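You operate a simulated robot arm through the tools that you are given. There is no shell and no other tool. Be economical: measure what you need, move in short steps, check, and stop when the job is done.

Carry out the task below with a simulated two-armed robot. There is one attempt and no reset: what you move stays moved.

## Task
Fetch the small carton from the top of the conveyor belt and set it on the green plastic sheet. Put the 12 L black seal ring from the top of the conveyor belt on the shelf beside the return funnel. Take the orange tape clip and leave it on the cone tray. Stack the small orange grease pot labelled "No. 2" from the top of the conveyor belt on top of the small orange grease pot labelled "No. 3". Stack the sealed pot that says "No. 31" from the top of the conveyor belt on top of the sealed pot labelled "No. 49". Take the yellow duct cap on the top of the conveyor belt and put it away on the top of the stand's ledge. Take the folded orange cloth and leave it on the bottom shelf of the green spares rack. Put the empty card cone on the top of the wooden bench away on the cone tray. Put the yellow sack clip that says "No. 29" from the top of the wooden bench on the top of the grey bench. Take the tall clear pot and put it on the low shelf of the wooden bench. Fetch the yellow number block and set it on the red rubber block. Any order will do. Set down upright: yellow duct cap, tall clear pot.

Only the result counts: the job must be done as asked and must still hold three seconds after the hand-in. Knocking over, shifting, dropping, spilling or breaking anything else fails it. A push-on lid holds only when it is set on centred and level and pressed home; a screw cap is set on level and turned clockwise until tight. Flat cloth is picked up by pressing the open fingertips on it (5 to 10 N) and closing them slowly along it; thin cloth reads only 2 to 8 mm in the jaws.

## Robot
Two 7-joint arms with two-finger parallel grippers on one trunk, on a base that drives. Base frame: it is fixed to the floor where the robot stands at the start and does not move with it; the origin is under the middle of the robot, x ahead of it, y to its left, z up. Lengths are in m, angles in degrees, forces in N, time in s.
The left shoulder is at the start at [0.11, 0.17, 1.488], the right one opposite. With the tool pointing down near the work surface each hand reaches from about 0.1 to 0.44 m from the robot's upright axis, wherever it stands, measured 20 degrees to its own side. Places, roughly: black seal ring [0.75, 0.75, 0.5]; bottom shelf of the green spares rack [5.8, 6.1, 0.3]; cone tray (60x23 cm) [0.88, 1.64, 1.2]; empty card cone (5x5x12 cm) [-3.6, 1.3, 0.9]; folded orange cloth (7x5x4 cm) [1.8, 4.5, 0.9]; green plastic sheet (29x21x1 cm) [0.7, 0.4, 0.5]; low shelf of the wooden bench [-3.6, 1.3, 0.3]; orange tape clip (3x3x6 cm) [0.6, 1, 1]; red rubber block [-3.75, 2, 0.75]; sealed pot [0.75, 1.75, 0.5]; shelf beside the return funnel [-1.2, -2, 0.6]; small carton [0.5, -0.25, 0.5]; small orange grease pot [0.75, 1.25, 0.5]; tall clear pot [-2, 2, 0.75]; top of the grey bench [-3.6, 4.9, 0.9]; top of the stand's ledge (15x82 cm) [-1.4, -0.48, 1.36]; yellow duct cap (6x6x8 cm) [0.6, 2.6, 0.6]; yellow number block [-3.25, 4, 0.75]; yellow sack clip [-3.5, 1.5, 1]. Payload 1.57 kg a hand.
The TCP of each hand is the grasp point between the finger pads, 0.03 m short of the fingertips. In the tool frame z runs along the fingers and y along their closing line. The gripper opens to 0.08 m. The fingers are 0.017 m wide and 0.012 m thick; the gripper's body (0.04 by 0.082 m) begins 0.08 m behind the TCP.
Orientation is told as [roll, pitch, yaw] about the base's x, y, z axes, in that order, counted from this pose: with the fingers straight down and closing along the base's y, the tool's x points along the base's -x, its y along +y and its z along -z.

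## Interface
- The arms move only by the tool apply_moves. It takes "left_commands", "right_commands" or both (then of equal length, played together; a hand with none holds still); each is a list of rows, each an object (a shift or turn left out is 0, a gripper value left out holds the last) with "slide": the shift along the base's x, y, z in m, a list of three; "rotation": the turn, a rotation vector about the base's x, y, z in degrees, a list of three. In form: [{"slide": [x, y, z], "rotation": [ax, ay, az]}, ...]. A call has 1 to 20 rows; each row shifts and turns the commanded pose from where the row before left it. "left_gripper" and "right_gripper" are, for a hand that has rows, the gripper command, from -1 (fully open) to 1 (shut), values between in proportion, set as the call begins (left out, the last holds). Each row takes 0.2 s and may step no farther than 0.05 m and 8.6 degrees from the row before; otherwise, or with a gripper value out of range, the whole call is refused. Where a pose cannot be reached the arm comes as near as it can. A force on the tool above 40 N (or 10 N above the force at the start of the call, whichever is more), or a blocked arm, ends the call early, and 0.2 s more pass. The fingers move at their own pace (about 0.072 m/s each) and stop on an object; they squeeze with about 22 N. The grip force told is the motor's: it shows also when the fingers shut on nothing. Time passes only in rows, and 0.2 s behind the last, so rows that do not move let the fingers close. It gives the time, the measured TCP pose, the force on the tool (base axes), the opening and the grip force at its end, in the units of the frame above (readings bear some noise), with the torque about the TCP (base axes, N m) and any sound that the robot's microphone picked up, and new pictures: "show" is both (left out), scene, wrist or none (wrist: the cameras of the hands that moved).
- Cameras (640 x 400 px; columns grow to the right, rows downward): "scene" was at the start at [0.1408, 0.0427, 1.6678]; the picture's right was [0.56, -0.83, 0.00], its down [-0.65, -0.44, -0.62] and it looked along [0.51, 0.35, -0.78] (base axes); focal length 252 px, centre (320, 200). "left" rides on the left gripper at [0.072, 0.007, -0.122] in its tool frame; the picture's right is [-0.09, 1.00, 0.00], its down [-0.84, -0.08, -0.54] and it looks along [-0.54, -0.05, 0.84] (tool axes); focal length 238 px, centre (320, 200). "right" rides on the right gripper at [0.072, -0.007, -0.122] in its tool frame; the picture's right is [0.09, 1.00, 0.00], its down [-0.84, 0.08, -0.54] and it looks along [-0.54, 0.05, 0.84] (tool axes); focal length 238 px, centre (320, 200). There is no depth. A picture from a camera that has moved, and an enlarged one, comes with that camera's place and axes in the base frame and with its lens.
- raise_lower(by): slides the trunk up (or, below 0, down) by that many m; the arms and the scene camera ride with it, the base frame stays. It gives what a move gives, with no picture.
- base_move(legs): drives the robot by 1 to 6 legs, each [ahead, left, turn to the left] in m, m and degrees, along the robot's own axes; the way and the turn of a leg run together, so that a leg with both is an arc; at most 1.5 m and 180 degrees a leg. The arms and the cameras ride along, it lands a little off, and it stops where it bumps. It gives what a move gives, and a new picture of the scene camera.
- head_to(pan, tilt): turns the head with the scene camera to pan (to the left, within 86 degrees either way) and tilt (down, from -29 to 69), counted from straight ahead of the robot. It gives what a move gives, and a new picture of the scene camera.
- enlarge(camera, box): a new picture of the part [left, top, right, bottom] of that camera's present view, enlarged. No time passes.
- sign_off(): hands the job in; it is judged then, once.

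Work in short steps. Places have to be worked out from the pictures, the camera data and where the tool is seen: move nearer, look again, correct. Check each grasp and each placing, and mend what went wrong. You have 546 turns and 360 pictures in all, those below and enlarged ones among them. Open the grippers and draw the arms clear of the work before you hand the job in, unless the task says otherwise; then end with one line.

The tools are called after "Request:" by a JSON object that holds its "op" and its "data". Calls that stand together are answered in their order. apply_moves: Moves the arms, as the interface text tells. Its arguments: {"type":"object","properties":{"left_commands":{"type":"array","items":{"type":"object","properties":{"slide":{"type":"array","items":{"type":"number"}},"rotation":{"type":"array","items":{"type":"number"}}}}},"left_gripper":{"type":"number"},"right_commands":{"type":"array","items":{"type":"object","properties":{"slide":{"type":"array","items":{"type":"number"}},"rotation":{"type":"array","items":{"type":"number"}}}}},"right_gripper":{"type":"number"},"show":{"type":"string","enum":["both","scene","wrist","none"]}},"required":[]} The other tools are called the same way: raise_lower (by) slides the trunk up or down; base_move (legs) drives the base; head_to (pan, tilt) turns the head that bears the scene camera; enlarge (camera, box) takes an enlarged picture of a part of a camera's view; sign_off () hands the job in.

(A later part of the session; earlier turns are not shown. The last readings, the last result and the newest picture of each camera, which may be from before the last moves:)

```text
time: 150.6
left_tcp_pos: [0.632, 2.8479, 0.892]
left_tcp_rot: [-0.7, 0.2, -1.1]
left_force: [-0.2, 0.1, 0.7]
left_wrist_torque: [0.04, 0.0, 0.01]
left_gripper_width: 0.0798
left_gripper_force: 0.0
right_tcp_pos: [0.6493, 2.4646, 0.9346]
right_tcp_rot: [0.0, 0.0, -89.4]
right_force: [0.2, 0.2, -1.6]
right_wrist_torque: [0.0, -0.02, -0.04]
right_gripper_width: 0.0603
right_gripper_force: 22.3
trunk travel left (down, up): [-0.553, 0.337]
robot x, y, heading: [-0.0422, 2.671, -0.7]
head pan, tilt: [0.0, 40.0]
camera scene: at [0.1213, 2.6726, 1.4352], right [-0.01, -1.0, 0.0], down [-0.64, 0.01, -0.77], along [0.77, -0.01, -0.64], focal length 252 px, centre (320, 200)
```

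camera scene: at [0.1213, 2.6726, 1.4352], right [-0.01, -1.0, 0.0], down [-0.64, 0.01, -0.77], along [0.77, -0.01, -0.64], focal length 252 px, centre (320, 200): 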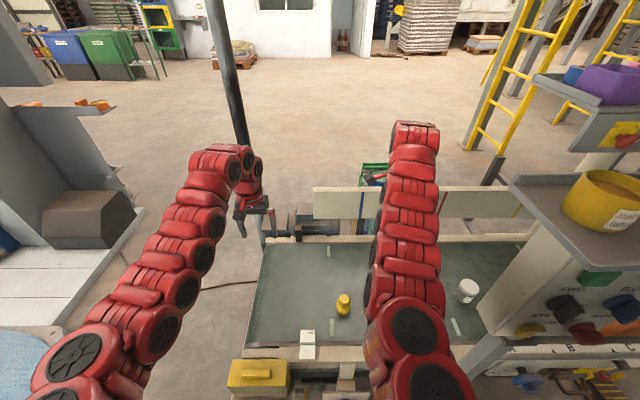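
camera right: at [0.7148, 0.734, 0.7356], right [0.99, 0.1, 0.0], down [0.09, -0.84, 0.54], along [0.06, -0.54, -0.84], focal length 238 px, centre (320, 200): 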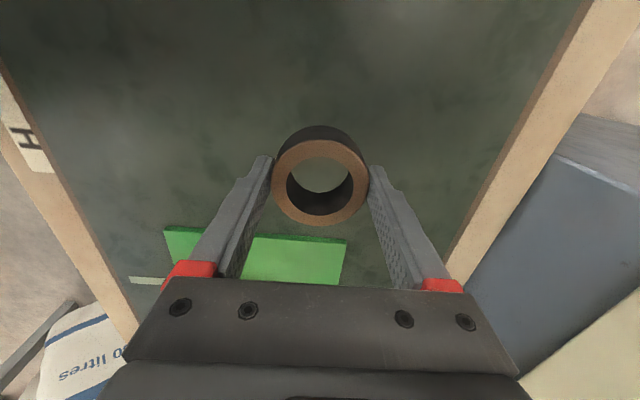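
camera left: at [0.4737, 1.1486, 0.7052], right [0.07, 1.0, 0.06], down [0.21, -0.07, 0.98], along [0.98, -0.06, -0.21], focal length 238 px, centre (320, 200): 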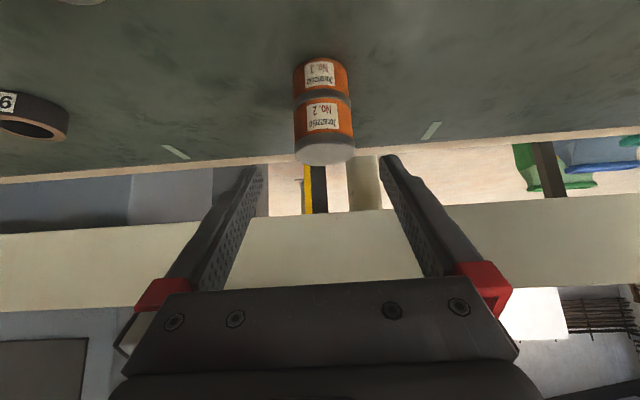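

Label confirmed: the far pot is No. 31. Lower the trunk 0.15, shift the right hand away, and bring the left over the cap.

Request:
{"op": "raise_lower", "data": {"by": -0.15}}

Request:
{"op": "apply_moves", "data": {"right_commands": [{"slide": [0, -0.03, 0]}, {"slide": [0, -0.03, 0]}, {"slide": [0, -0.03, 0]}, {}, {}, {}], "left_commands": [{"slide": [0, -0.045, 0]}, {"slide": [0, -0.045, 0]}, {"slide": [0, -0.045, 0]}, {"slide": [-0.015, -0.045, 0]}, {"slide": [-0.015, -0.045, 0]}, {"slide": [-0.016, -0.04, 0]}], "show": "wrist"}}

```text
time: 152.3
left_tcp_pos: [0.6329, 2.8477, 0.7427]
left_tcp_rot: [-0.8, 0.1, -1.0]
left_force: [-0.3, -0.1, 0.4]
left_wrist_torque: [0.01, 0.0, 0.04]
left_gripper_width: 0.0799
left_gripper_force: 0.1
right_tcp_pos: [0.651, 2.4646, 0.7853]
right_tcp_rot: [0.0, 0.0, -89.5]
right_force: [-0.4, 0.2, -0.3]
right_wrist_torque: [0.02, 0.0, -0.03]
right_gripper_width: 0.0606
right_gripper_force: 21.9
trunk travel left (down, up): [-0.403, 0.487]
robot x, y, heading: [-0.0401, 2.6749, -0.4]
head pan, tilt: [0.0, 40.0]
```

```text
time: 153.7
left_tcp_pos: [0.5849, 2.583, 0.7429]
left_tcp_rot: [-1.0, 0.2, -1.1]
left_force: [0.1, 0.4, 0.0]
left_wrist_torque: [0.01, 0.0, 0.0]
left_gripper_width: 0.0801
left_gripper_force: 0.0
right_tcp_pos: [0.6508, 2.3748, 0.7811]
right_tcp_rot: [0.0, 0.0, -89.5]
right_force: [-0.2, -0.4, -1.0]
right_wrist_torque: [0.01, -0.03, -0.01]
right_gripper_width: 0.0604
right_gripper_force: 21.7
trunk travel left (down, up): [-0.403, 0.487]
robot x, y, heading: [-0.0447, 2.6714, -0.4]
head pan, tilt: [0.0, 40.0]
camera right: at [0.6434, 2.4451, 0.9036], right [0.99, 0.1, 0.0], down [0.08, -0.84, 0.54], along [0.06, -0.54, -0.84], focal length 238 px, centre (320, 200)
camera left: at [0.5134, 2.5926, 0.8646], right [0.11, 0.99, -0.01], down [0.84, -0.09, 0.54], along [0.54, -0.07, -0.84], focal length 238 px, centre (320, 200)
```

right: 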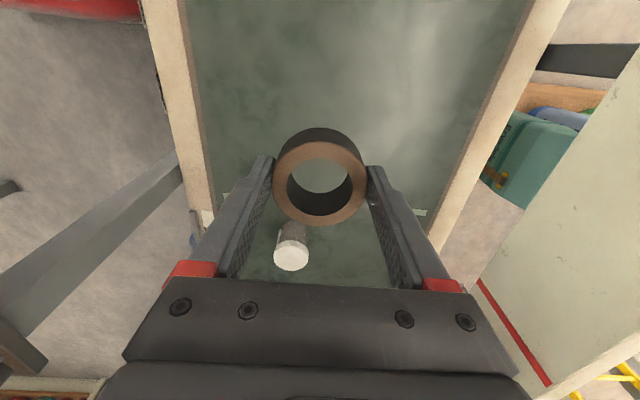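
left: 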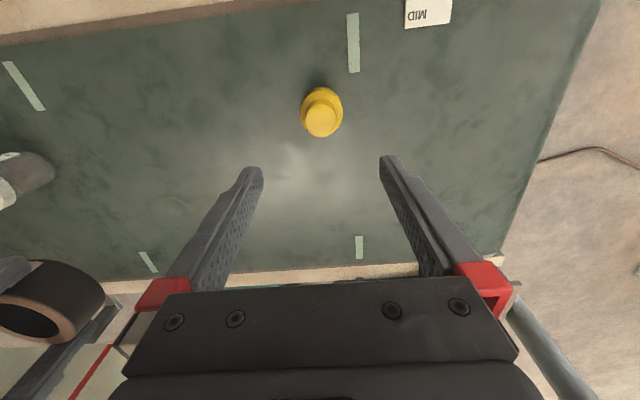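

Cap centre ≈(0.579, 2.583). Descend with the left hand.

Request:
{"op": "apply_moves", "data": {"left_commands": [{"slide": [-0.006, 0, -0.04]}, {"slide": [0, 0, -0.045]}, {"slide": [0, 0, -0.045]}, {"slide": [0, 0, -0.035]}, {"slide": [0, 0, -0.015]}], "show": "wrist"}}

```text
time: 154.9
left_tcp_pos: [0.5818, 2.5839, 0.5606]
left_tcp_rot: [-0.8, 0.2, -1.1]
left_force: [-0.2, -0.9, 0.1]
left_wrist_torque: [-0.02, 0.02, 0.01]
left_gripper_width: 0.0801
left_gripper_force: 0.1
right_tcp_pos: [0.6503, 2.3748, 0.7829]
right_tcp_rot: [0.0, -0.1, -89.6]
right_force: [-0.5, 0.5, -1.1]
right_wrist_torque: [-0.01, 0.01, 0.0]
right_gripper_width: 0.0604
right_gripper_force: 22.4
trunk travel left (down, up): [-0.403, 0.487]
robot x, y, heading: [-0.0425, 2.6728, -0.5]
head pan, tilt: [0.0, 40.0]
camera left: at [0.5098, 2.5932, 0.6833], right [0.11, 0.99, -0.01], down [0.84, -0.09, 0.54], along [0.53, -0.07, -0.84], focal length 238 px, centre (320, 200)
```

left: 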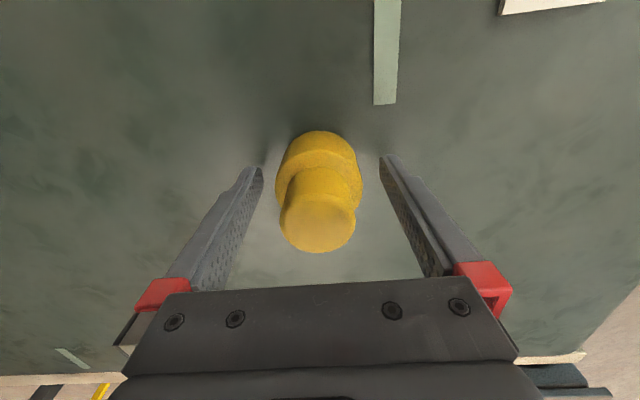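

Request:
{"op": "apply_moves", "data": {"left_commands": [{"slide": [-0.002, 0, -0.006]}, {}, {}, {}, {}, {"slide": [0, 0, 0.03]}, {"slide": [0, 0, 0.04]}], "left_gripper": 1, "show": "wrist"}}

```text
time: 156.5
left_tcp_pos: [0.5776, 2.584, 0.6259]
left_tcp_rot: [-0.8, 0.3, -1.0]
left_force: [0.8, -0.2, -0.3]
left_wrist_torque: [-0.01, -0.03, -0.04]
left_gripper_width: 0.0525
left_gripper_force: 21.8
right_tcp_pos: [0.6485, 2.3748, 0.7823]
right_tcp_rot: [0.0, 0.0, -89.4]
right_force: [0.0, -0.4, -0.5]
right_wrist_torque: [0.0, -0.05, -0.01]
right_gripper_width: 0.0606
right_gripper_force: 22.2
trunk travel left (down, up): [-0.403, 0.487]
robot x, y, heading: [-0.0365, 2.6761, -0.6]
head pan, tilt: [0.0, 40.0]
camera left: at [0.5069, 2.5938, 0.7476], right [0.11, 0.99, -0.01], down [0.84, -0.08, 0.54], along [0.53, -0.07, -0.84], focal length 238 px, centre (320, 200)
```

left: 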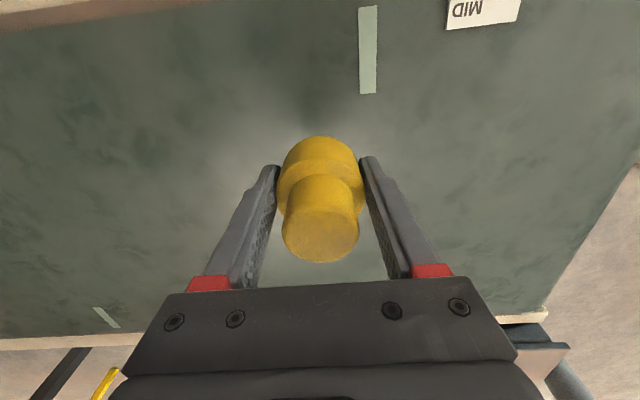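

Cap held. Raise, restore the narrow posture.

Request:
{"op": "apply_moves", "data": {"right_commands": [{"slide": [0, 0.03, 0]}, {"slide": [0, 0.03, 0]}, {"slide": [0, 0.03, 0]}, {}, {}, {}, {}], "left_commands": [{"slide": [0, 0.03, 0.04]}, {"slide": [0.01, 0.035, 0.03]}, {"slide": [0.01, 0.04, 0.02]}, {"slide": [0.015, 0.04, 0]}, {"slide": [0.015, 0.04, 0]}, {"slide": [0, 0.04, 0]}, {"slide": [0, 0.035, 0]}], "show": "none"}}

Request:
{"op": "raise_lower", "data": {"by": 0.15}}

Request:
{"op": "base_move", "data": {"legs": [[-0.16, 0.12, 0], [0, 0, 45], [0, 0, 45]]}}

```text
time: 158.1
left_tcp_pos: [0.6286, 2.845, 0.7172]
left_tcp_rot: [-0.8, 0.3, -1.1]
left_force: [0.3, 0.3, -1.2]
left_wrist_torque: [-0.02, -0.01, 0.02]
left_gripper_width: 0.0527
left_gripper_force: 22.2
right_tcp_pos: [0.6489, 2.4636, 0.783]
right_tcp_rot: [0.1, -0.2, -89.5]
right_force: [0.6, -0.6, 0.1]
right_wrist_torque: [0.02, -0.01, 0.01]
right_gripper_width: 0.0604
right_gripper_force: 22.3
trunk travel left (down, up): [-0.403, 0.487]
robot x, y, heading: [-0.0419, 2.6726, -0.4]
head pan, tilt: [0.0, 40.0]
```

```text
time: 159.9
left_tcp_pos: [0.63, 2.8427, 0.8657]
left_tcp_rot: [-0.8, 0.2, -1.1]
left_force: [-0.4, 0.1, -0.1]
left_wrist_torque: [0.0, 0.02, 0.01]
left_gripper_width: 0.0525
left_gripper_force: 22.2
right_tcp_pos: [0.6501, 2.4638, 0.9336]
right_tcp_rot: [0.0, 0.1, -89.5]
right_force: [-0.2, 0.3, -0.2]
right_wrist_torque: [0.0, -0.02, 0.05]
right_gripper_width: 0.0602
right_gripper_force: 21.9
trunk travel left (down, up): [-0.553, 0.337]
robot x, y, heading: [-0.0417, 2.675, -0.7]
head pan, tilt: [0.0, 40.0]
```

```text
time: 165.6
left_tcp_pos: [-0.368, 3.4692, 0.8665]
left_tcp_rot: [-0.8, 0.3, 88.3]
left_force: [-0.1, -0.2, -0.7]
left_wrist_torque: [0.01, 0.0, 0.01]
left_gripper_width: 0.0524
left_gripper_force: 22.2
right_tcp_pos: [0.0127, 3.4858, 0.9342]
right_tcp_rot: [0.0, 0.0, 0.0]
right_force: [0.2, 0.2, -1.2]
right_wrist_torque: [-0.02, -0.01, -0.02]
right_gripper_width: 0.0601
right_gripper_force: 22.1
trunk travel left (down, up): [-0.553, 0.337]
robot x, y, heading: [-0.2016, 2.7976, 89.3]
head pan, tilt: [0.0, 40.0]
camera scene: at [-0.2035, 2.9616, 1.4351], right [1.0, -0.02, 0.0], down [-0.01, -0.64, -0.77], along [0.01, 0.77, -0.64], focal length 252 px, centre (320, 200)
```

scene: 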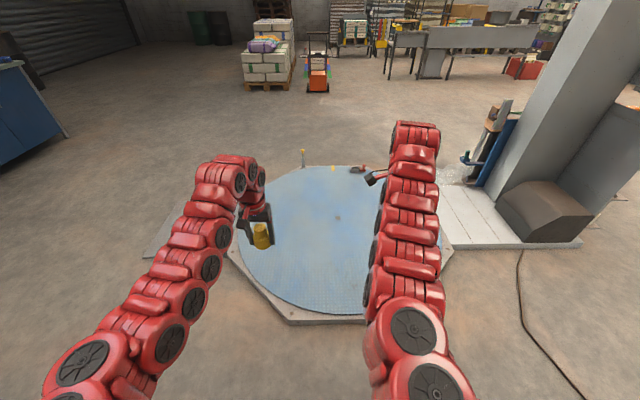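

Back through the corridor to open floor, then turn left to face −y.

Request:
{"op": "base_move", "data": {"legs": [[0, -0.05, 0.7], [-1.0, 0, 0], [-0.9, 0, 0], [0, 0, 90], [0, 0, 90]]}}

```text
time: 183.3
left_tcp_pos: [0.041, 0.2278, 0.8668]
left_tcp_rot: [-0.7, 0.3, -88.7]
left_force: [0.4, 0.3, -1.0]
left_wrist_torque: [0.0, 0.0, 0.04]
left_gripper_width: 0.0525
left_gripper_force: 22.1
right_tcp_pos: [-0.3376, 0.1915, 0.9335]
right_tcp_rot: [0.0, 0.1, -177.0]
right_force: [0.6, -0.4, -1.3]
right_wrist_torque: [0.02, 0.01, 0.0]
right_gripper_width: 0.0603
right_gripper_force: 22.0
trunk travel left (down, up): [-0.553, 0.337]
robot x, y, heading: [-0.1583, 0.8863, -88.3]
head pan, tilt: [0.0, 40.0]
camera scene: at [-0.1526, 0.7266, 1.4351], right [-1.0, -0.03, 0.0], down [-0.02, 0.64, -0.77], along [0.03, -0.77, -0.64], focal length 252 px, centre (320, 200)
```

scene: 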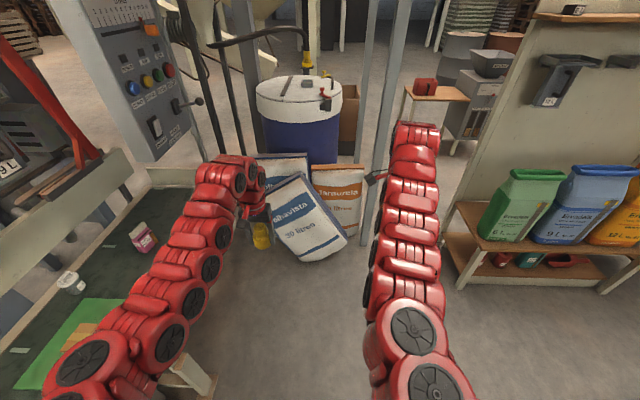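

I'll raise the trunk and move over in front of the stand to view its top ledge.

Request:
{"op": "raise_lower", "data": {"by": 0.33}}

Request:
{"op": "base_move", "data": {"legs": [[0, -1.1, -1.7]]}}

Request:
{"op": "head_to", "data": {"pan": 0, "tilt": 25}}

```text
time: 186.6
left_tcp_pos: [0.0414, 0.2278, 1.1963]
left_tcp_rot: [-0.8, 0.3, -88.8]
left_force: [0.7, -0.5, -0.6]
left_wrist_torque: [0.0, 0.03, 0.03]
left_gripper_width: 0.0528
left_gripper_force: 21.8
right_tcp_pos: [-0.3376, 0.1917, 1.2637]
right_tcp_rot: [0.0, 0.0, -177.0]
right_force: [0.4, 0.3, -1.2]
right_wrist_torque: [-0.02, 0.01, 0.0]
right_gripper_width: 0.0599
right_gripper_force: 21.6
trunk travel left (down, up): [-0.883, 0.007]
robot x, y, heading: [-0.1581, 0.892, -88.0]
head pan, tilt: [0.0, 40.0]
```

```text
time: 191.4
left_tcp_pos: [-1.0007, 0.171, 1.1975]
left_tcp_rot: [-0.9, 0.3, -97.8]
left_force: [-0.7, 0.0, -0.2]
left_wrist_torque: [0.0, -0.01, 0.04]
left_gripper_width: 0.0525
left_gripper_force: 21.7
right_tcp_pos: [-1.381, 0.1953, 1.2644]
right_tcp_rot: [-0.2, -0.1, 173.6]
right_force: [0.5, 0.3, -0.5]
right_wrist_torque: [0.03, -0.04, 0.03]
right_gripper_width: 0.0598
right_gripper_force: 22.4
trunk travel left (down, up): [-0.883, 0.007]
robot x, y, heading: [-1.0919, 0.8597, -97.1]
head pan, tilt: [0.0, 40.0]
stopped in leg 1: the robot was blocked; the commanded pose is now the measured one
camera scene: at [-1.1123, 0.691, 1.7648], right [-0.99, 0.12, 0.0], down [0.08, 0.64, -0.76], along [-0.1, -0.76, -0.64], focal length 252 px, centre (320, 200)
```

scene: 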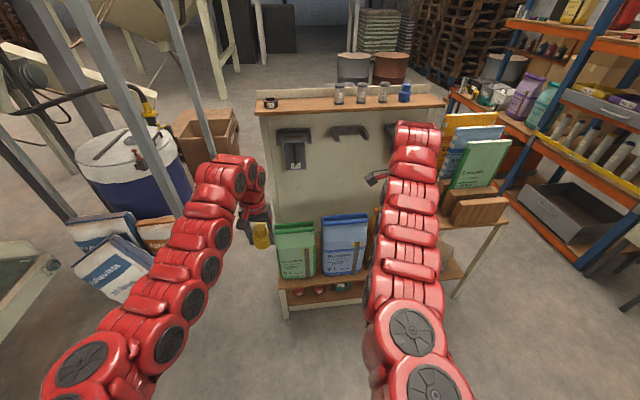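

```text
time: 192.2
left_tcp_pos: [-1.0049, 0.1734, 1.1981]
left_tcp_rot: [-0.8, 0.1, -97.9]
left_force: [-0.2, -0.2, -0.2]
left_wrist_torque: [-0.01, -0.01, -0.01]
left_gripper_width: 0.0528
left_gripper_force: 22.0
right_tcp_pos: [-1.3847, 0.1976, 1.2646]
right_tcp_rot: [-0.1, -0.1, 173.6]
right_force: [-0.9, 0.1, -0.5]
right_wrist_torque: [-0.04, 0.0, 0.01]
right_gripper_width: 0.06
right_gripper_force: 22.2
trunk travel left (down, up): [-0.883, 0.007]
robot x, y, heading: [-1.0936, 0.8566, -97.1]
head pan, tilt: [0.0, 25.0]
camera scene: at [-1.1174, 0.687, 1.7884], right [-0.99, 0.12, 0.0], down [0.05, 0.42, -0.91], along [-0.11, -0.9, -0.42], focal length 252 px, centre (320, 200)
```

scene: 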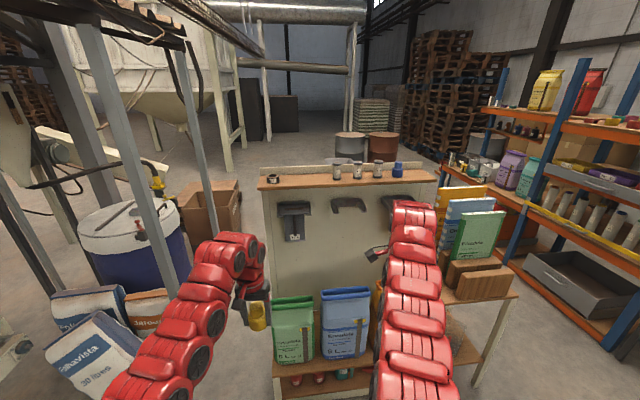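

The base met the floor bins on its right. I move forward away from them, and swing the right hand (ring) outwards so it won't hit the stand.

Request:
{"op": "apply_moves", "data": {"right_commands": [{"slide": [-0.04, 0.02, 0]}, {"slide": [-0.04, 0.02, 0]}, {"slide": [-0.04, 0.02, 0]}, {"slide": [-0.04, 0.025, 0]}, {"slide": [-0.04, 0.025, 0]}, {"slide": [-0.04, 0.025, 0]}, {"slide": [-0.04, 0.03, 0]}], "show": "none"}}

Request:
{"op": "base_move", "data": {"legs": [[0.3, 0.0, 3], [0, -0.15, 4]]}}

```text
time: 193.8
left_tcp_pos: [-1.0033, 0.1732, 1.1988]
left_tcp_rot: [-0.7, 0.2, -97.9]
left_force: [0.0, -0.3, 0.0]
left_wrist_torque: [0.03, 0.01, -0.02]
left_gripper_width: 0.0526
left_gripper_force: 22.0
right_tcp_pos: [-1.663, 0.3642, 1.2645]
right_tcp_rot: [0.0, 0.0, 173.7]
right_force: [0.1, 0.6, 0.0]
right_wrist_torque: [-0.03, 0.01, 0.02]
right_gripper_width: 0.0601
right_gripper_force: 22.2
trunk travel left (down, up): [-0.883, 0.007]
robot x, y, heading: [-1.0906, 0.8568, -97.1]
head pan, tilt: [0.0, 25.0]
```

```text
time: 196.8
left_tcp_pos: [-1.0875, -0.1018, 1.1982]
left_tcp_rot: [-0.8, 0.2, -90.3]
left_force: [1.3, 0.4, -1.0]
left_wrist_torque: [0.0, 0.03, 0.01]
left_gripper_width: 0.0524
left_gripper_force: 21.8
right_tcp_pos: [-1.7668, -0.0001, 1.2663]
right_tcp_rot: [0.0, -0.2, -178.8]
right_force: [0.5, 0.7, -0.3]
right_wrist_torque: [-0.02, 0.03, -0.03]
right_gripper_width: 0.06
right_gripper_force: 21.8
trunk travel left (down, up): [-0.883, 0.007]
robot x, y, heading: [-1.2712, 0.5641, -89.8]
head pan, tilt: [0.0, 25.0]
camera scene: at [-1.2664, 0.3926, 1.7885], right [-1.0, -0.01, 0.0], down [0.0, 0.42, -0.91], along [0.01, -0.91, -0.42], focal length 252 px, centre (320, 200)
```

scene: 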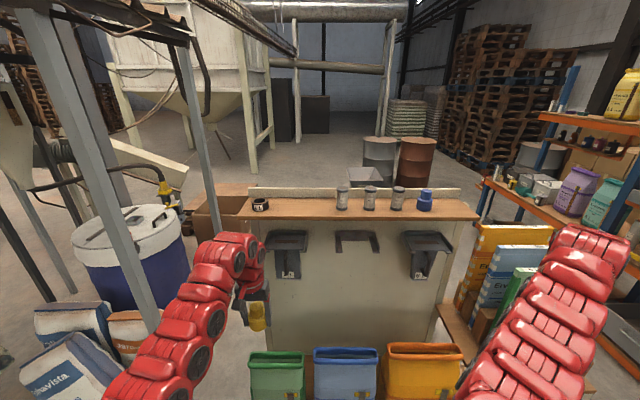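

The cap would be easier to place from behind the stand, where the ring also goes. I look right to plan the way round.

Request:
{"op": "head_to", "data": {"pan": -75, "tilt": 35}}

Request:
{"op": "head_to", "data": {"pan": -45, "tilt": 25}}

```text
time: 198.3
left_tcp_pos: [-1.0896, -0.1021, 1.1978]
left_tcp_rot: [-0.8, 0.3, -90.2]
left_force: [-1.1, -0.2, -0.9]
left_wrist_torque: [-0.02, 0.02, -0.01]
left_gripper_width: 0.0525
left_gripper_force: 22.1
right_tcp_pos: [-1.7685, -0.0013, 1.2655]
right_tcp_rot: [0.0, 0.0, -178.8]
right_force: [0.2, -0.2, -0.3]
right_wrist_torque: [0.0, 0.02, -0.04]
right_gripper_width: 0.0601
right_gripper_force: 22.2
trunk travel left (down, up): [-0.883, 0.007]
robot x, y, heading: [-1.2679, 0.5634, -89.7]
head pan, tilt: [-75.0, 35.0]
camera scene: at [-1.3554, 0.461, 1.7727], right [-0.27, 0.96, 0.0], down [0.55, 0.15, -0.82], along [-0.79, -0.22, -0.57], focal length 252 px, centre (320, 200)
```

scene: 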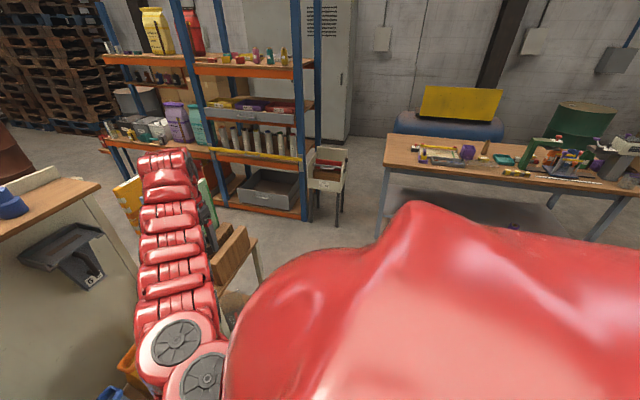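

```text
time: 199.2
left_tcp_pos: [-1.0909, -0.1022, 1.1991]
left_tcp_rot: [-0.8, 0.1, -90.3]
left_force: [0.1, -0.8, -0.1]
left_wrist_torque: [0.01, -0.02, 0.0]
left_gripper_width: 0.0527
left_gripper_force: 21.8
right_tcp_pos: [-1.7707, -0.0006, 1.265]
right_tcp_rot: [0.1, -0.1, -178.7]
right_force: [0.5, 0.5, 0.8]
right_wrist_torque: [-0.04, 0.02, 0.0]
right_gripper_width: 0.0601
right_gripper_force: 21.9
trunk travel left (down, up): [-0.883, 0.007]
robot x, y, heading: [-1.2689, 0.563, -89.5]
head pan, tilt: [-45.0, 25.0]
camera scene: at [-1.335, 0.4191, 1.7884], right [-0.71, 0.7, 0.0], down [0.3, 0.3, -0.91], along [-0.64, -0.64, -0.42], focal length 252 px, centre (320, 200)
```

scene: 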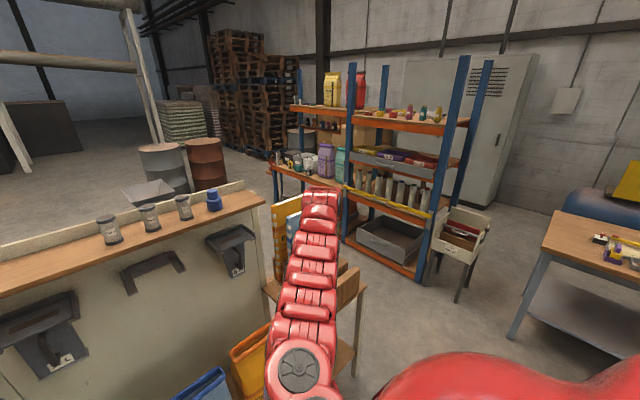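

Space on the right side of the stand is passable. Restore the narrow posture for the right hand, back off slightly and drive round.

Request:
{"op": "apply_moves", "data": {"right_commands": [{"slide": [0.04, -0.02, 0]}, {"slide": [0.04, -0.02, 0]}, {"slide": [0.04, -0.02, 0]}, {"slide": [0.04, -0.02, 0]}, {"slide": [0.04, -0.02, 0]}, {"slide": [0.04, -0.02, 0]}, {"slide": [0.04, -0.01, 0]}, {"slide": [0.02, 0, 0]}], "show": "none"}}

Request:
{"op": "base_move", "data": {"legs": [[-0.08, 0, 0], [0, -1.4, 0]]}}

```text
time: 201.1
left_tcp_pos: [-1.0899, -0.1019, 1.1981]
left_tcp_rot: [-0.9, 0.2, -90.4]
left_force: [0.4, -0.2, -0.2]
left_wrist_torque: [0.05, -0.02, 0.0]
left_gripper_width: 0.0524
left_gripper_force: 21.9
right_tcp_pos: [-1.4686, -0.1305, 1.2645]
right_tcp_rot: [0.0, -0.1, -178.9]
right_force: [0.3, 0.8, -0.8]
right_wrist_torque: [0.0, 0.01, 0.04]
right_gripper_width: 0.06
right_gripper_force: 22.1
trunk travel left (down, up): [-0.883, 0.007]
robot x, y, heading: [-1.2726, 0.5648, -89.7]
head pan, tilt: [-45.0, 25.0]
```

```text
time: 208.7
left_tcp_pos: [-2.4838, -0.0339, 1.1978]
left_tcp_rot: [-0.8, 0.3, -90.0]
left_force: [-0.4, 0.0, -0.4]
left_wrist_torque: [0.0, -0.02, 0.03]
left_gripper_width: 0.0523
left_gripper_force: 21.9
right_tcp_pos: [-2.8626, -0.0637, 1.2639]
right_tcp_rot: [0.0, -0.2, -178.4]
right_force: [-0.2, -0.3, -0.2]
right_wrist_torque: [0.02, 0.01, 0.0]
right_gripper_width: 0.0601
right_gripper_force: 22.0
trunk travel left (down, up): [-0.883, 0.007]
robot x, y, heading: [-2.665, 0.632, -89.5]
head pan, tilt: [-45.0, 25.0]
camera scene: at [-2.7307, 0.4865, 1.7885], right [-0.72, 0.7, 0.0], down [0.3, 0.3, -0.91], along [-0.63, -0.65, -0.42], focal length 252 px, centre (320, 200)
```

scene: 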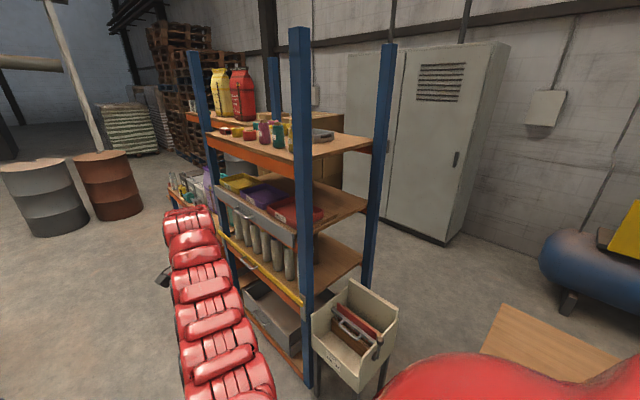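

Request:
{"op": "head_to", "data": {"pan": 15, "tilt": 35}}

```text
time: 210.0
left_tcp_pos: [-2.4841, -0.0347, 1.1983]
left_tcp_rot: [-0.8, 0.2, -90.0]
left_force: [-0.8, -0.2, -0.5]
left_wrist_torque: [0.0, 0.0, -0.01]
left_gripper_width: 0.0526
left_gripper_force: 21.7
right_tcp_pos: [-2.8629, -0.0629, 1.2647]
right_tcp_rot: [0.0, -0.1, -178.4]
right_force: [0.0, 0.2, -0.8]
right_wrist_torque: [0.0, 0.0, -0.02]
right_gripper_width: 0.0598
right_gripper_force: 22.2
trunk travel left (down, up): [-0.883, 0.007]
robot x, y, heading: [-2.6656, 0.6354, -89.2]
head pan, tilt: [15.0, 35.0]
camera scene: at [-2.6431, 0.4676, 1.7727], right [-0.96, -0.27, 0.0], down [-0.15, 0.55, -0.82], along [0.22, -0.79, -0.57], focal length 252 px, centre (320, 200)
```

scene: 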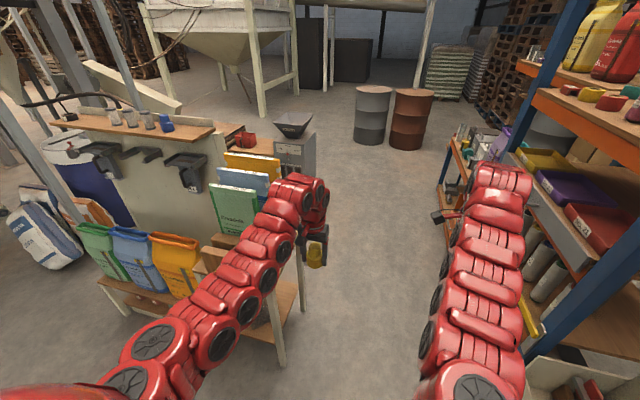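

Aisle ahead is clear. Drive forward past the stand and turn left to face +y behind it.

Request:
{"op": "base_move", "data": {"legs": [[0, -0.05, 0], [1.5, 0, 0], [0.53, 0, 0], [0, 0, 90], [0, 0, 89]]}}

Request:
{"op": "head_to", "data": {"pan": -45, "tilt": 35}}

```text
time: 228.2
left_tcp_pos: [-2.8736, -0.7279, 1.1989]
left_tcp_rot: [-0.8, 0.2, 88.2]
left_force: [-0.3, 0.2, -0.6]
left_wrist_torque: [0.03, -0.05, 0.01]
left_gripper_width: 0.0523
left_gripper_force: 21.5
right_tcp_pos: [-2.4925, -0.7098, 1.264]
right_tcp_rot: [0.1, -0.1, -0.2]
right_force: [0.2, 1.0, -1.1]
right_wrist_torque: [0.02, 0.02, 0.01]
right_gripper_width: 0.06
right_gripper_force: 22.1
trunk travel left (down, up): [-0.883, 0.007]
robot x, y, heading: [-2.7107, -1.3991, 88.7]
head pan, tilt: [15.0, 35.0]
camera scene: at [-2.7335, -1.2331, 1.7727], right [0.97, 0.24, 0.0], down [0.14, -0.56, -0.82], along [-0.2, 0.8, -0.57], focal length 252 px, centre (320, 200)
```

scene: 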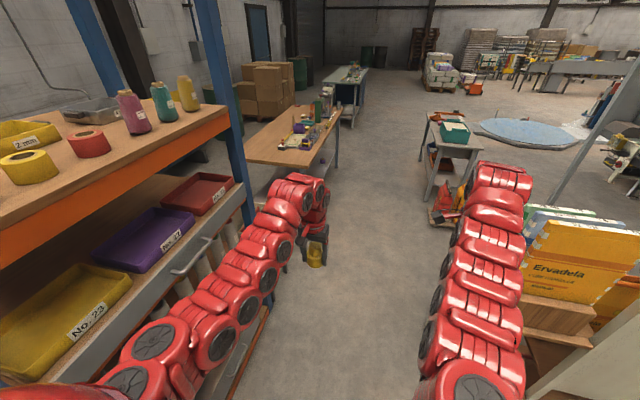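

```text
time: 229.5
left_tcp_pos: [-2.8742, -0.728, 1.1992]
left_tcp_rot: [-0.9, 0.3, 88.3]
left_force: [0.9, 0.0, -0.8]
left_wrist_torque: [-0.04, 0.02, 0.0]
left_gripper_width: 0.0525
left_gripper_force: 21.5
right_tcp_pos: [-2.4937, -0.7092, 1.2638]
right_tcp_rot: [0.0, -0.2, -0.3]
right_force: [0.6, 1.6, -0.6]
right_wrist_torque: [-0.01, -0.05, -0.01]
right_gripper_width: 0.0601
right_gripper_force: 22.0
trunk travel left (down, up): [-0.883, 0.007]
robot x, y, heading: [-2.713, -1.4011, 88.6]
head pan, tilt: [-45.0, 35.0]
camera scene: at [-2.6493, -1.2576, 1.7727], right [0.69, -0.72, 0.0], down [-0.41, -0.4, -0.82], along [0.59, 0.57, -0.57], focal length 252 px, centre (320, 200)
```

scene: 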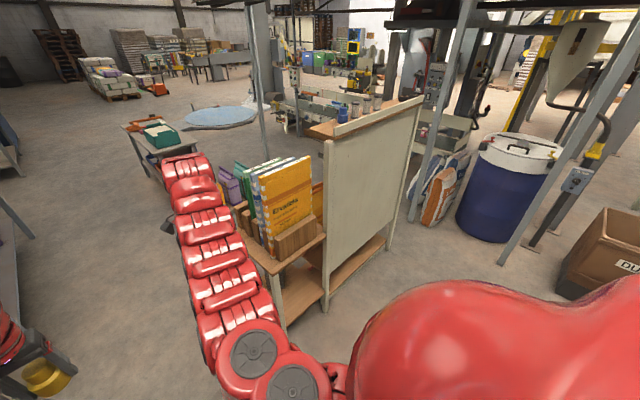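

Behind the stand it's free. Strafe right to bring the left hand opposite the free ledge spot (x≈−1.19).

Request:
{"op": "base_move", "data": {"legs": [[-0.03, 0, 1.4], [0, -1.0, 0], [0, -0.66, 0]]}}

Request:
{"op": "head_to", "data": {"pan": 5, "tilt": 35}}

```text
time: 238.4
left_tcp_pos: [-1.257, -0.7345, 1.1988]
left_tcp_rot: [-0.7, 0.2, 91.3]
left_force: [-0.1, -0.2, -1.0]
left_wrist_torque: [-0.03, 0.0, -0.03]
left_gripper_width: 0.0527
left_gripper_force: 22.6
right_tcp_pos: [-0.8793, -0.6961, 1.2648]
right_tcp_rot: [0.1, 0.0, 2.8]
right_force: [0.0, 0.6, -0.7]
right_wrist_torque: [0.02, 0.04, -0.01]
right_gripper_width: 0.0601
right_gripper_force: 22.0
trunk travel left (down, up): [-0.883, 0.007]
robot x, y, heading: [-1.0573, -1.3974, 92.0]
head pan, tilt: [-45.0, 35.0]
camera scene: at [-1.0047, -1.2519, 1.7727], right [0.73, -0.68, 0.0], down [-0.39, -0.42, -0.82], along [0.56, 0.6, -0.57], focal length 252 px, centre (320, 200)
```

scene: 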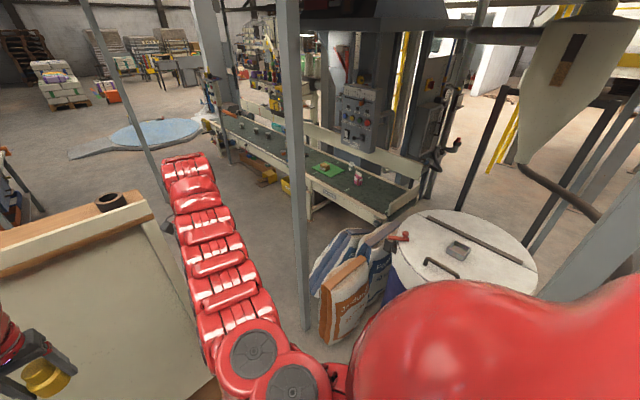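

```text
time: 239.6
left_tcp_pos: [-1.2558, -0.7349, 1.1977]
left_tcp_rot: [-0.8, 0.2, 91.3]
left_force: [-0.1, 1.0, -1.1]
left_wrist_torque: [0.01, 0.0, -0.02]
left_gripper_width: 0.0526
left_gripper_force: 21.8
right_tcp_pos: [-0.8775, -0.6957, 1.2652]
right_tcp_rot: [0.0, -0.2, 2.7]
right_force: [-0.5, 0.7, -0.4]
right_wrist_torque: [0.0, 0.0, -0.01]
right_gripper_width: 0.06
right_gripper_force: 22.0
trunk travel left (down, up): [-0.883, 0.007]
robot x, y, heading: [-1.0614, -1.4008, 92.0]
head pan, tilt: [5.0, 35.0]
camera scene: at [-1.0745, -1.2288, 1.7727], right [0.99, 0.12, 0.0], down [0.07, -0.57, -0.82], along [-0.1, 0.81, -0.57], focal length 252 px, centre (320, 200)
```

scene: 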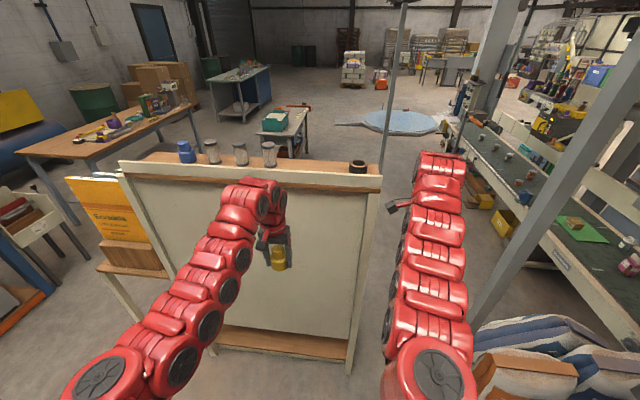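

Free ledge spot ≈(−1.19, −0.45). Raise the left hand over ledge height and swing the right one outward a little.

Request:
{"op": "apply_moves", "data": {"left_commands": [{"slide": [0.005, -0.012, 0.045]}, {"slide": [0.005, -0.012, 0.045]}, {"slide": [0.005, -0.012, 0.045]}, {"slide": [0.005, -0.012, 0.045]}, {"slide": [0.005, -0.012, 0.045]}, {"slide": [0.005, -0.012, 0.045]}, {"slide": [0.005, -0.01, 0.02]}], "right_commands": [{"slide": [0.03, -0.01, 0]}, {"slide": [0.03, -0.02, 0]}, {"slide": [0.03, -0.02, 0]}, {"slide": [0.03, -0.02, 0]}, {"slide": [0.03, -0.02, 0]}, {}, {}], "show": "none"}}

```text
time: 241.2
left_tcp_pos: [-1.227, -0.7528, 1.3161]
left_tcp_rot: [-0.8, 0.2, 91.2]
left_force: [-0.2, -0.1, -0.2]
left_wrist_torque: [0.04, 0.01, -0.03]
left_gripper_width: 0.0524
left_gripper_force: 21.5
left hand out of reach, approached as far as the arm can: row 3, 4, 5, 6, 7
right_tcp_pos: [-0.7388, -0.7819, 1.2645]
right_tcp_rot: [0.0, -0.1, 2.7]
right_force: [0.8, -0.7, -1.1]
right_wrist_torque: [0.02, -0.02, -0.01]
right_gripper_width: 0.0598
right_gripper_force: 21.7
right hand out of reach, approached as far as the arm can: row 5
trunk travel left (down, up): [-0.883, 0.007]
robot x, y, heading: [-1.0557, -1.3968, 92.0]
head pan, tilt: [5.0, 35.0]
```

Request:
{"op": "apply_moves", "data": {"left_commands": [{"slide": [0, -0.03, 0]}, {"slide": [0, -0.03, 0]}, {"slide": [0, -0.03, 0]}, {"slide": [0, -0.01, 0.03]}, {"slide": [0, -0.01, 0.03]}, {"slide": [0, -0.01, 0.03]}, {"slide": [0, -0.01, 0.03]}], "show": "none"}}

```text
time: 242.8
left_tcp_pos: [-1.2292, -0.7819, 1.3031]
left_tcp_rot: [-0.8, 0.3, 91.2]
left_force: [0.4, 0.5, -0.8]
left_wrist_torque: [-0.01, 0.0, -0.03]
left_gripper_width: 0.0525
left_gripper_force: 21.7
left hand out of reach, approached as far as the arm can: row 1, 2, 3, 4, 5, 6, 7
right_tcp_pos: [-0.7383, -0.7808, 1.2643]
right_tcp_rot: [0.0, -0.1, 2.8]
right_force: [-0.1, -0.6, -0.7]
right_wrist_torque: [-0.01, 0.03, 0.01]
right_gripper_width: 0.0598
right_gripper_force: 22.7
trunk travel left (down, up): [-0.883, 0.007]
robot x, y, heading: [-1.059, -1.3936, 91.8]
head pan, tilt: [5.0, 35.0]
```

Tool-down can't get that high; the cap must be held with a tilted tool. I'll use the shelf beside the funnel to re-grasp. Turn left to face −y.

Request:
{"op": "base_move", "data": {"legs": [[-0.03, 0.05, 0], [0, 0, 90], [0, 0, 88]]}}

Request:
{"op": "head_to", "data": {"pan": 0, "tilt": 45}}

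```text
time: 251.2
left_tcp_pos: [-0.9793, -2.0519, 1.3034]
left_tcp_rot: [-0.8, 0.3, -92.4]
left_force: [-0.2, 0.2, -0.6]
left_wrist_torque: [0.06, -0.01, 0.01]
left_gripper_width: 0.0522
left_gripper_force: 22.4
right_tcp_pos: [-1.469, -2.0232, 1.2637]
right_tcp_rot: [0.0, -0.1, 179.1]
right_force: [0.8, 0.5, 0.5]
right_wrist_torque: [0.0, 0.01, -0.01]
right_gripper_width: 0.06
right_gripper_force: 21.2
trunk travel left (down, up): [-0.883, 0.007]
robot x, y, heading: [-1.1078, -1.4266, -91.6]
head pan, tilt: [5.0, 35.0]
camera scene: at [-1.1084, -1.5969, 1.7727], right [-1.0, -0.06, 0.0], down [-0.03, 0.57, -0.82], along [0.05, -0.82, -0.57], focal length 252 px, centre (320, 200)
```

scene: 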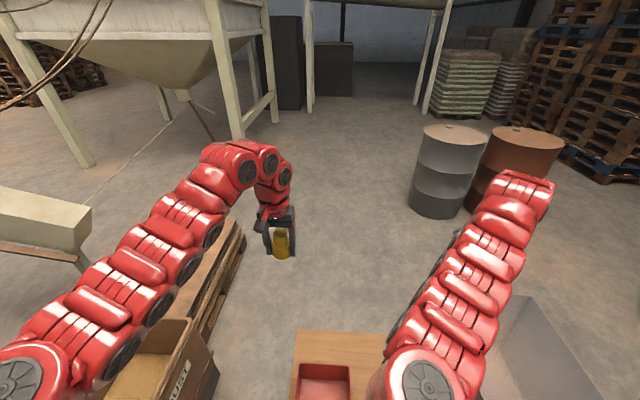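

```text
time: 251.9
left_tcp_pos: [-0.9794, -2.0529, 1.3042]
left_tcp_rot: [-0.7, 0.3, -92.4]
left_force: [0.1, 0.2, 0.5]
left_wrist_torque: [0.01, -0.03, -0.02]
left_gripper_width: 0.0523
left_gripper_force: 22.1
right_tcp_pos: [-1.4691, -2.0231, 1.2639]
right_tcp_rot: [0.0, -0.1, 179.1]
right_force: [0.0, 1.2, -0.9]
right_wrist_torque: [0.0, 0.0, 0.0]
right_gripper_width: 0.0599
right_gripper_force: 21.5
trunk travel left (down, up): [-0.883, 0.007]
robot x, y, heading: [-1.1085, -1.4291, -91.8]
head pan, tilt: [0.0, 45.0]
camera scene: at [-1.1154, -1.5903, 1.7579], right [-1.0, 0.03, 0.0], down [0.02, 0.71, -0.71], along [-0.02, -0.71, -0.71], focal length 252 px, centre (320, 200)
```

scene: 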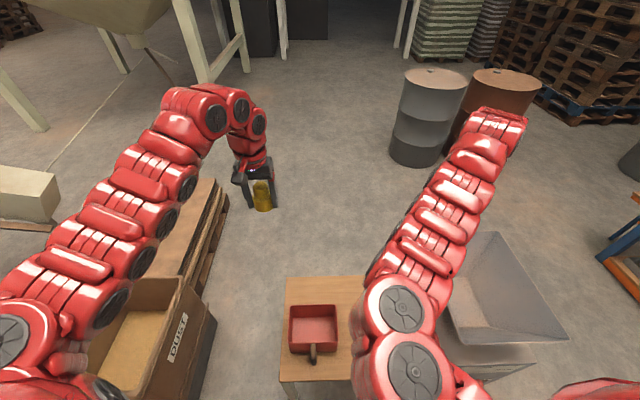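

The shelf top spans x −1.33…−0.97, y −2.2…−1.78 with a red pan on it; the right strip is free for the ring. Lower the trunk and move the right hand over the strip.

Request:
{"op": "raise_lower", "data": {"by": -0.2}}

Request:
{"op": "apply_moves", "data": {"right_commands": [{"slide": [0.03, -0.03, 0]}, {"slide": [0.04, -0.02, 0]}, {"slide": [0.04, -0.02, 0]}, {"slide": [0.04, -0.01, 0]}, {"slide": [0.04, 0, 0]}, {"slide": [0.01, 0, 0]}], "left_commands": [{}, {"slide": [-0.01, -0.02, 0]}, {"slide": [-0.01, -0.02, -0.01]}, {"slide": [-0.01, -0.02, -0.01]}, {"slide": [-0.01, -0.02, -0.01]}, {"slide": [-0.01, 0, -0.01]}], "show": "scene"}}

```text
time: 254.1
left_tcp_pos: [-0.979, -2.0524, 1.1027]
left_tcp_rot: [-0.7, 0.3, -92.3]
left_force: [0.8, 0.9, -0.2]
left_wrist_torque: [0.03, 0.02, -0.02]
left_gripper_width: 0.0525
left_gripper_force: 21.5
right_tcp_pos: [-1.4701, -2.0235, 1.0641]
right_tcp_rot: [0.0, -0.2, 179.1]
right_force: [0.6, -0.4, -1.0]
right_wrist_torque: [-0.01, 0.0, 0.0]
right_gripper_width: 0.06
right_gripper_force: 21.5
trunk travel left (down, up): [-0.683, 0.207]
robot x, y, heading: [-1.1101, -1.4273, -91.8]
head pan, tilt: [0.0, 45.0]
```

```text
time: 255.5
left_tcp_pos: [-1.0295, -2.1322, 1.0629]
left_tcp_rot: [-0.7, 0.3, -92.5]
left_force: [-0.7, -0.4, -1.3]
left_wrist_torque: [-0.02, 0.02, 0.0]
left_gripper_width: 0.0525
left_gripper_force: 21.5
right_tcp_pos: [-1.2682, -2.1028, 1.0632]
right_tcp_rot: [-0.1, -0.1, 179.1]
right_force: [0.5, -0.8, 0.4]
right_wrist_torque: [-0.04, 0.02, 0.01]
right_gripper_width: 0.0598
right_gripper_force: 22.1
trunk travel left (down, up): [-0.683, 0.207]
robot x, y, heading: [-1.1074, -1.4279, -91.5]
head pan, tilt: [0.0, 45.0]
camera scene: at [-1.1155, -1.5901, 1.5579], right [-1.0, 0.03, 0.0], down [0.02, 0.71, -0.71], along [-0.02, -0.71, -0.71], focal length 252 px, centre (320, 200)
```

scene: 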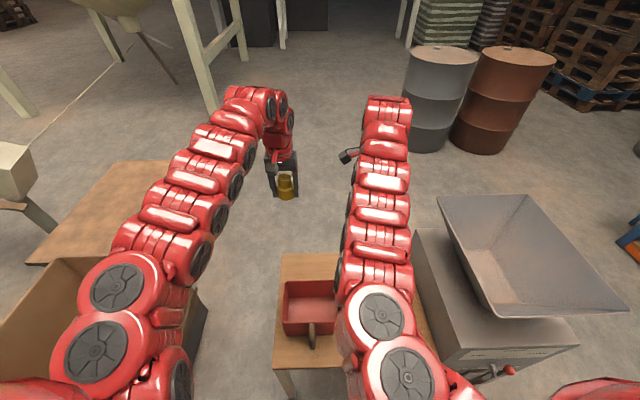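

Estimates consistent (shelf z≈0.6). Lower the trunk 0.33 with both hands over free strips.

Request:
{"op": "raise_lower", "data": {"by": -0.33}}

Request:
{"op": "apply_moves", "data": {"right_commands": [{"slide": [0, 0, -0.03]}], "left_commands": [{"slide": [0, 0, -0.01]}], "show": "wrist"}}

```text
time: 258.8
left_tcp_pos: [-1.029, -2.1321, 0.7341]
left_tcp_rot: [-0.9, 0.4, -92.3]
left_force: [0.0, 0.0, -1.5]
left_wrist_torque: [0.0, 0.01, 0.04]
left_gripper_width: 0.0524
left_gripper_force: 22.1
right_tcp_pos: [-1.2693, -2.1026, 0.7333]
right_tcp_rot: [-0.1, -0.1, 179.1]
right_force: [0.9, -0.1, 0.1]
right_wrist_torque: [-0.01, 0.03, -0.03]
right_gripper_width: 0.0599
right_gripper_force: 22.0
trunk travel left (down, up): [-0.353, 0.537]
robot x, y, heading: [-1.1105, -1.4261, -91.7]
head pan, tilt: [0.0, 45.0]
```

```text
time: 259.1
left_tcp_pos: [-1.0301, -2.1326, 0.7229]
left_tcp_rot: [-0.8, 0.3, -92.4]
left_force: [-0.1, 0.9, -0.3]
left_wrist_torque: [0.01, 0.01, -0.04]
left_gripper_width: 0.0526
left_gripper_force: 22.4
right_tcp_pos: [-1.269, -2.1035, 0.7009]
right_tcp_rot: [-0.2, -0.1, 179.1]
right_force: [0.9, 0.7, 0.1]
right_wrist_torque: [0.01, -0.02, 0.0]
right_gripper_width: 0.0601
right_gripper_force: 22.2
trunk travel left (down, up): [-0.353, 0.537]
robot x, y, heading: [-1.1088, -1.4289, -91.6]
head pan, tilt: [0.0, 45.0]
camera right: at [-1.196, -2.0987, 0.8227], right [0.08, -1.0, 0.0], down [-0.84, -0.07, 0.54], along [-0.54, -0.04, -0.84], focal length 238 px, centre (320, 200)
camera left: at [-1.0183, -2.0621, 0.8457], right [0.99, -0.13, -0.01], down [-0.1, -0.84, 0.54], along [-0.08, -0.53, -0.84], focal length 238 px, centre (320, 200)
```

right: 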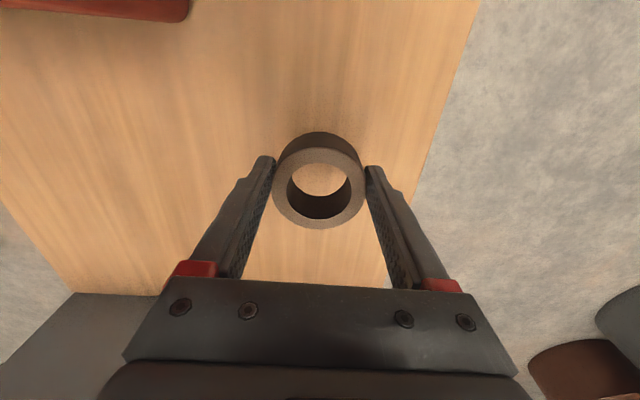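
left: 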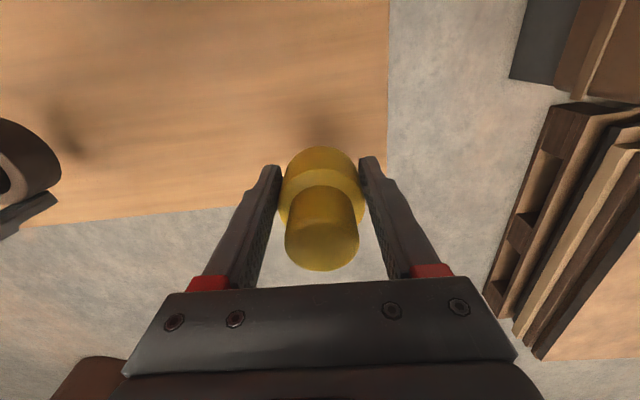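

Both are over free shelf area. Lower ring and cap together to just above contact.

Request:
{"op": "apply_moves", "data": {"right_commands": [{"slide": [0, 0, -0.03]}, {"slide": [0, 0, -0.025]}, {"slide": [0, 0, -0.006]}, {"slide": [0, 0, -0.004]}], "show": "none"}}

Request:
{"op": "apply_moves", "data": {"left_commands": [{"slide": [0, 0, -0.04]}, {"slide": [0, 0, -0.035]}, {"slide": [0, 0, -0.006]}, {"slide": [0, 0, -0.004]}], "show": "none"}}

```text
time: 259.9
left_tcp_pos: [-1.0296, -2.1305, 0.7268]
left_tcp_rot: [-0.9, 0.0, -92.4]
left_force: [0.2, 0.3, -1.0]
left_wrist_torque: [-0.02, 0.01, -0.02]
left_gripper_width: 0.0525
left_gripper_force: 21.7
right_tcp_pos: [-1.2683, -2.1039, 0.6511]
right_tcp_rot: [0.6, 0.1, 179.1]
right_force: [-0.3, 9.9, 27.0]
right_wrist_torque: [1.33, 0.06, -0.02]
right_gripper_width: 0.0599
right_gripper_force: 22.6
trunk travel left (down, up): [-0.353, 0.537]
robot x, y, heading: [-1.1062, -1.4264, -91.6]
head pan, tilt: [0.0, 45.0]
stopped in row 3 (right hand): the force on the tool passed its limit at 64 N (the readings are from after the stop); the commanded pose is now the measured one
```

```text
time: 260.5
left_tcp_pos: [-1.0282, -2.1301, 0.6741]
left_tcp_rot: [-0.7, 0.1, -92.3]
left_force: [0.4, 0.8, -0.7]
left_wrist_torque: [0.01, 0.03, 0.0]
left_gripper_width: 0.0524
left_gripper_force: 22.2
right_tcp_pos: [-1.2688, -2.102, 0.6505]
right_tcp_rot: [0.6, 0.1, 179.2]
right_force: [-0.1, 10.7, 25.1]
right_wrist_torque: [1.31, 0.04, -0.06]
right_gripper_width: 0.0602
right_gripper_force: 21.9
trunk travel left (down, up): [-0.353, 0.537]
robot x, y, heading: [-1.1105, -1.4252, -91.7]
head pan, tilt: [0.0, 45.0]
stopped in row 2 (right hand): the force on the tool passed its limit at 41 N (the readings are from after the stop); the commanded pose is now the measured one
```

Ring touched at TCP z 0.651 (shelf ≈0.615). Open the right hand and lift.

Request:
{"op": "apply_moves", "data": {"right_commands": [{"slide": [0, 0, 0.003]}, {}, {}, {"slide": [0, 0, 0.03]}, {"slide": [0, 0, 0.04]}, {"slide": [0, 0, 0.04]}], "right_gripper": -1, "show": "wrist"}}

```text
time: 261.9
left_tcp_pos: [-1.0266, -2.1324, 0.6728]
left_tcp_rot: [-0.8, 0.3, -92.3]
left_force: [-0.3, 0.5, -0.8]
left_wrist_torque: [0.02, -0.01, -0.01]
left_gripper_width: 0.0526
left_gripper_force: 22.2
right_tcp_pos: [-1.2695, -2.1059, 0.7619]
right_tcp_rot: [0.6, 0.0, 179.0]
right_force: [-0.1, 0.8, -0.2]
right_wrist_torque: [-0.02, 0.01, -0.01]
right_gripper_width: 0.0801
right_gripper_force: 0.0
trunk travel left (down, up): [-0.353, 0.537]
robot x, y, heading: [-1.1083, -1.43, -91.7]
head pan, tilt: [0.0, 45.0]
camera right: at [-1.1956, -2.0999, 0.8831], right [0.08, -1.0, 0.01], down [-0.84, -0.06, 0.54], along [-0.54, -0.05, -0.84], focal length 238 px, centre (320, 200)
```

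right: 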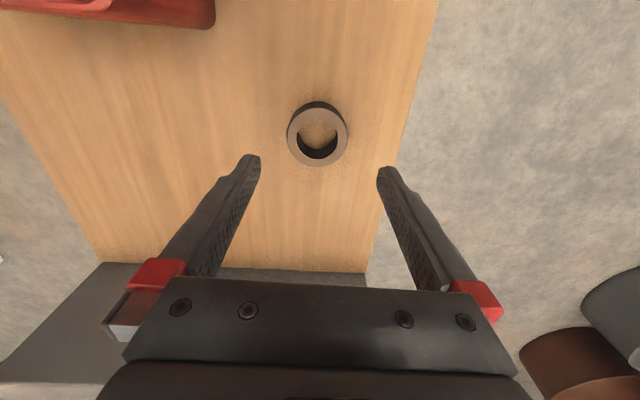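

Ring is down well. Now set the cap down with the left hand.

Request:
{"op": "apply_moves", "data": {"left_commands": [{"slide": [0, 0, -0.014]}, {"slide": [0, 0, -0.004]}, {"slide": [0, 0, -0.002]}, {"slide": [0, 0, -0.002]}], "show": "none"}}

```text
time: 262.9
left_tcp_pos: [-1.0272, -2.1305, 0.6506]
left_tcp_rot: [-0.9, 0.4, -92.3]
left_force: [-1.0, 5.6, 27.2]
left_wrist_torque: [-0.2, -0.64, 0.07]
left_gripper_width: 0.0533
left_gripper_force: 22.0
right_tcp_pos: [-1.2678, -2.1041, 0.7609]
right_tcp_rot: [0.7, 0.1, 179.0]
right_force: [0.4, -0.3, -0.1]
right_wrist_torque: [0.03, 0.0, -0.04]
right_gripper_width: 0.0799
right_gripper_force: 0.2
trunk travel left (down, up): [-0.353, 0.537]
robot x, y, heading: [-1.1087, -1.4302, -91.4]
head pan, tilt: [0.0, 45.0]
```

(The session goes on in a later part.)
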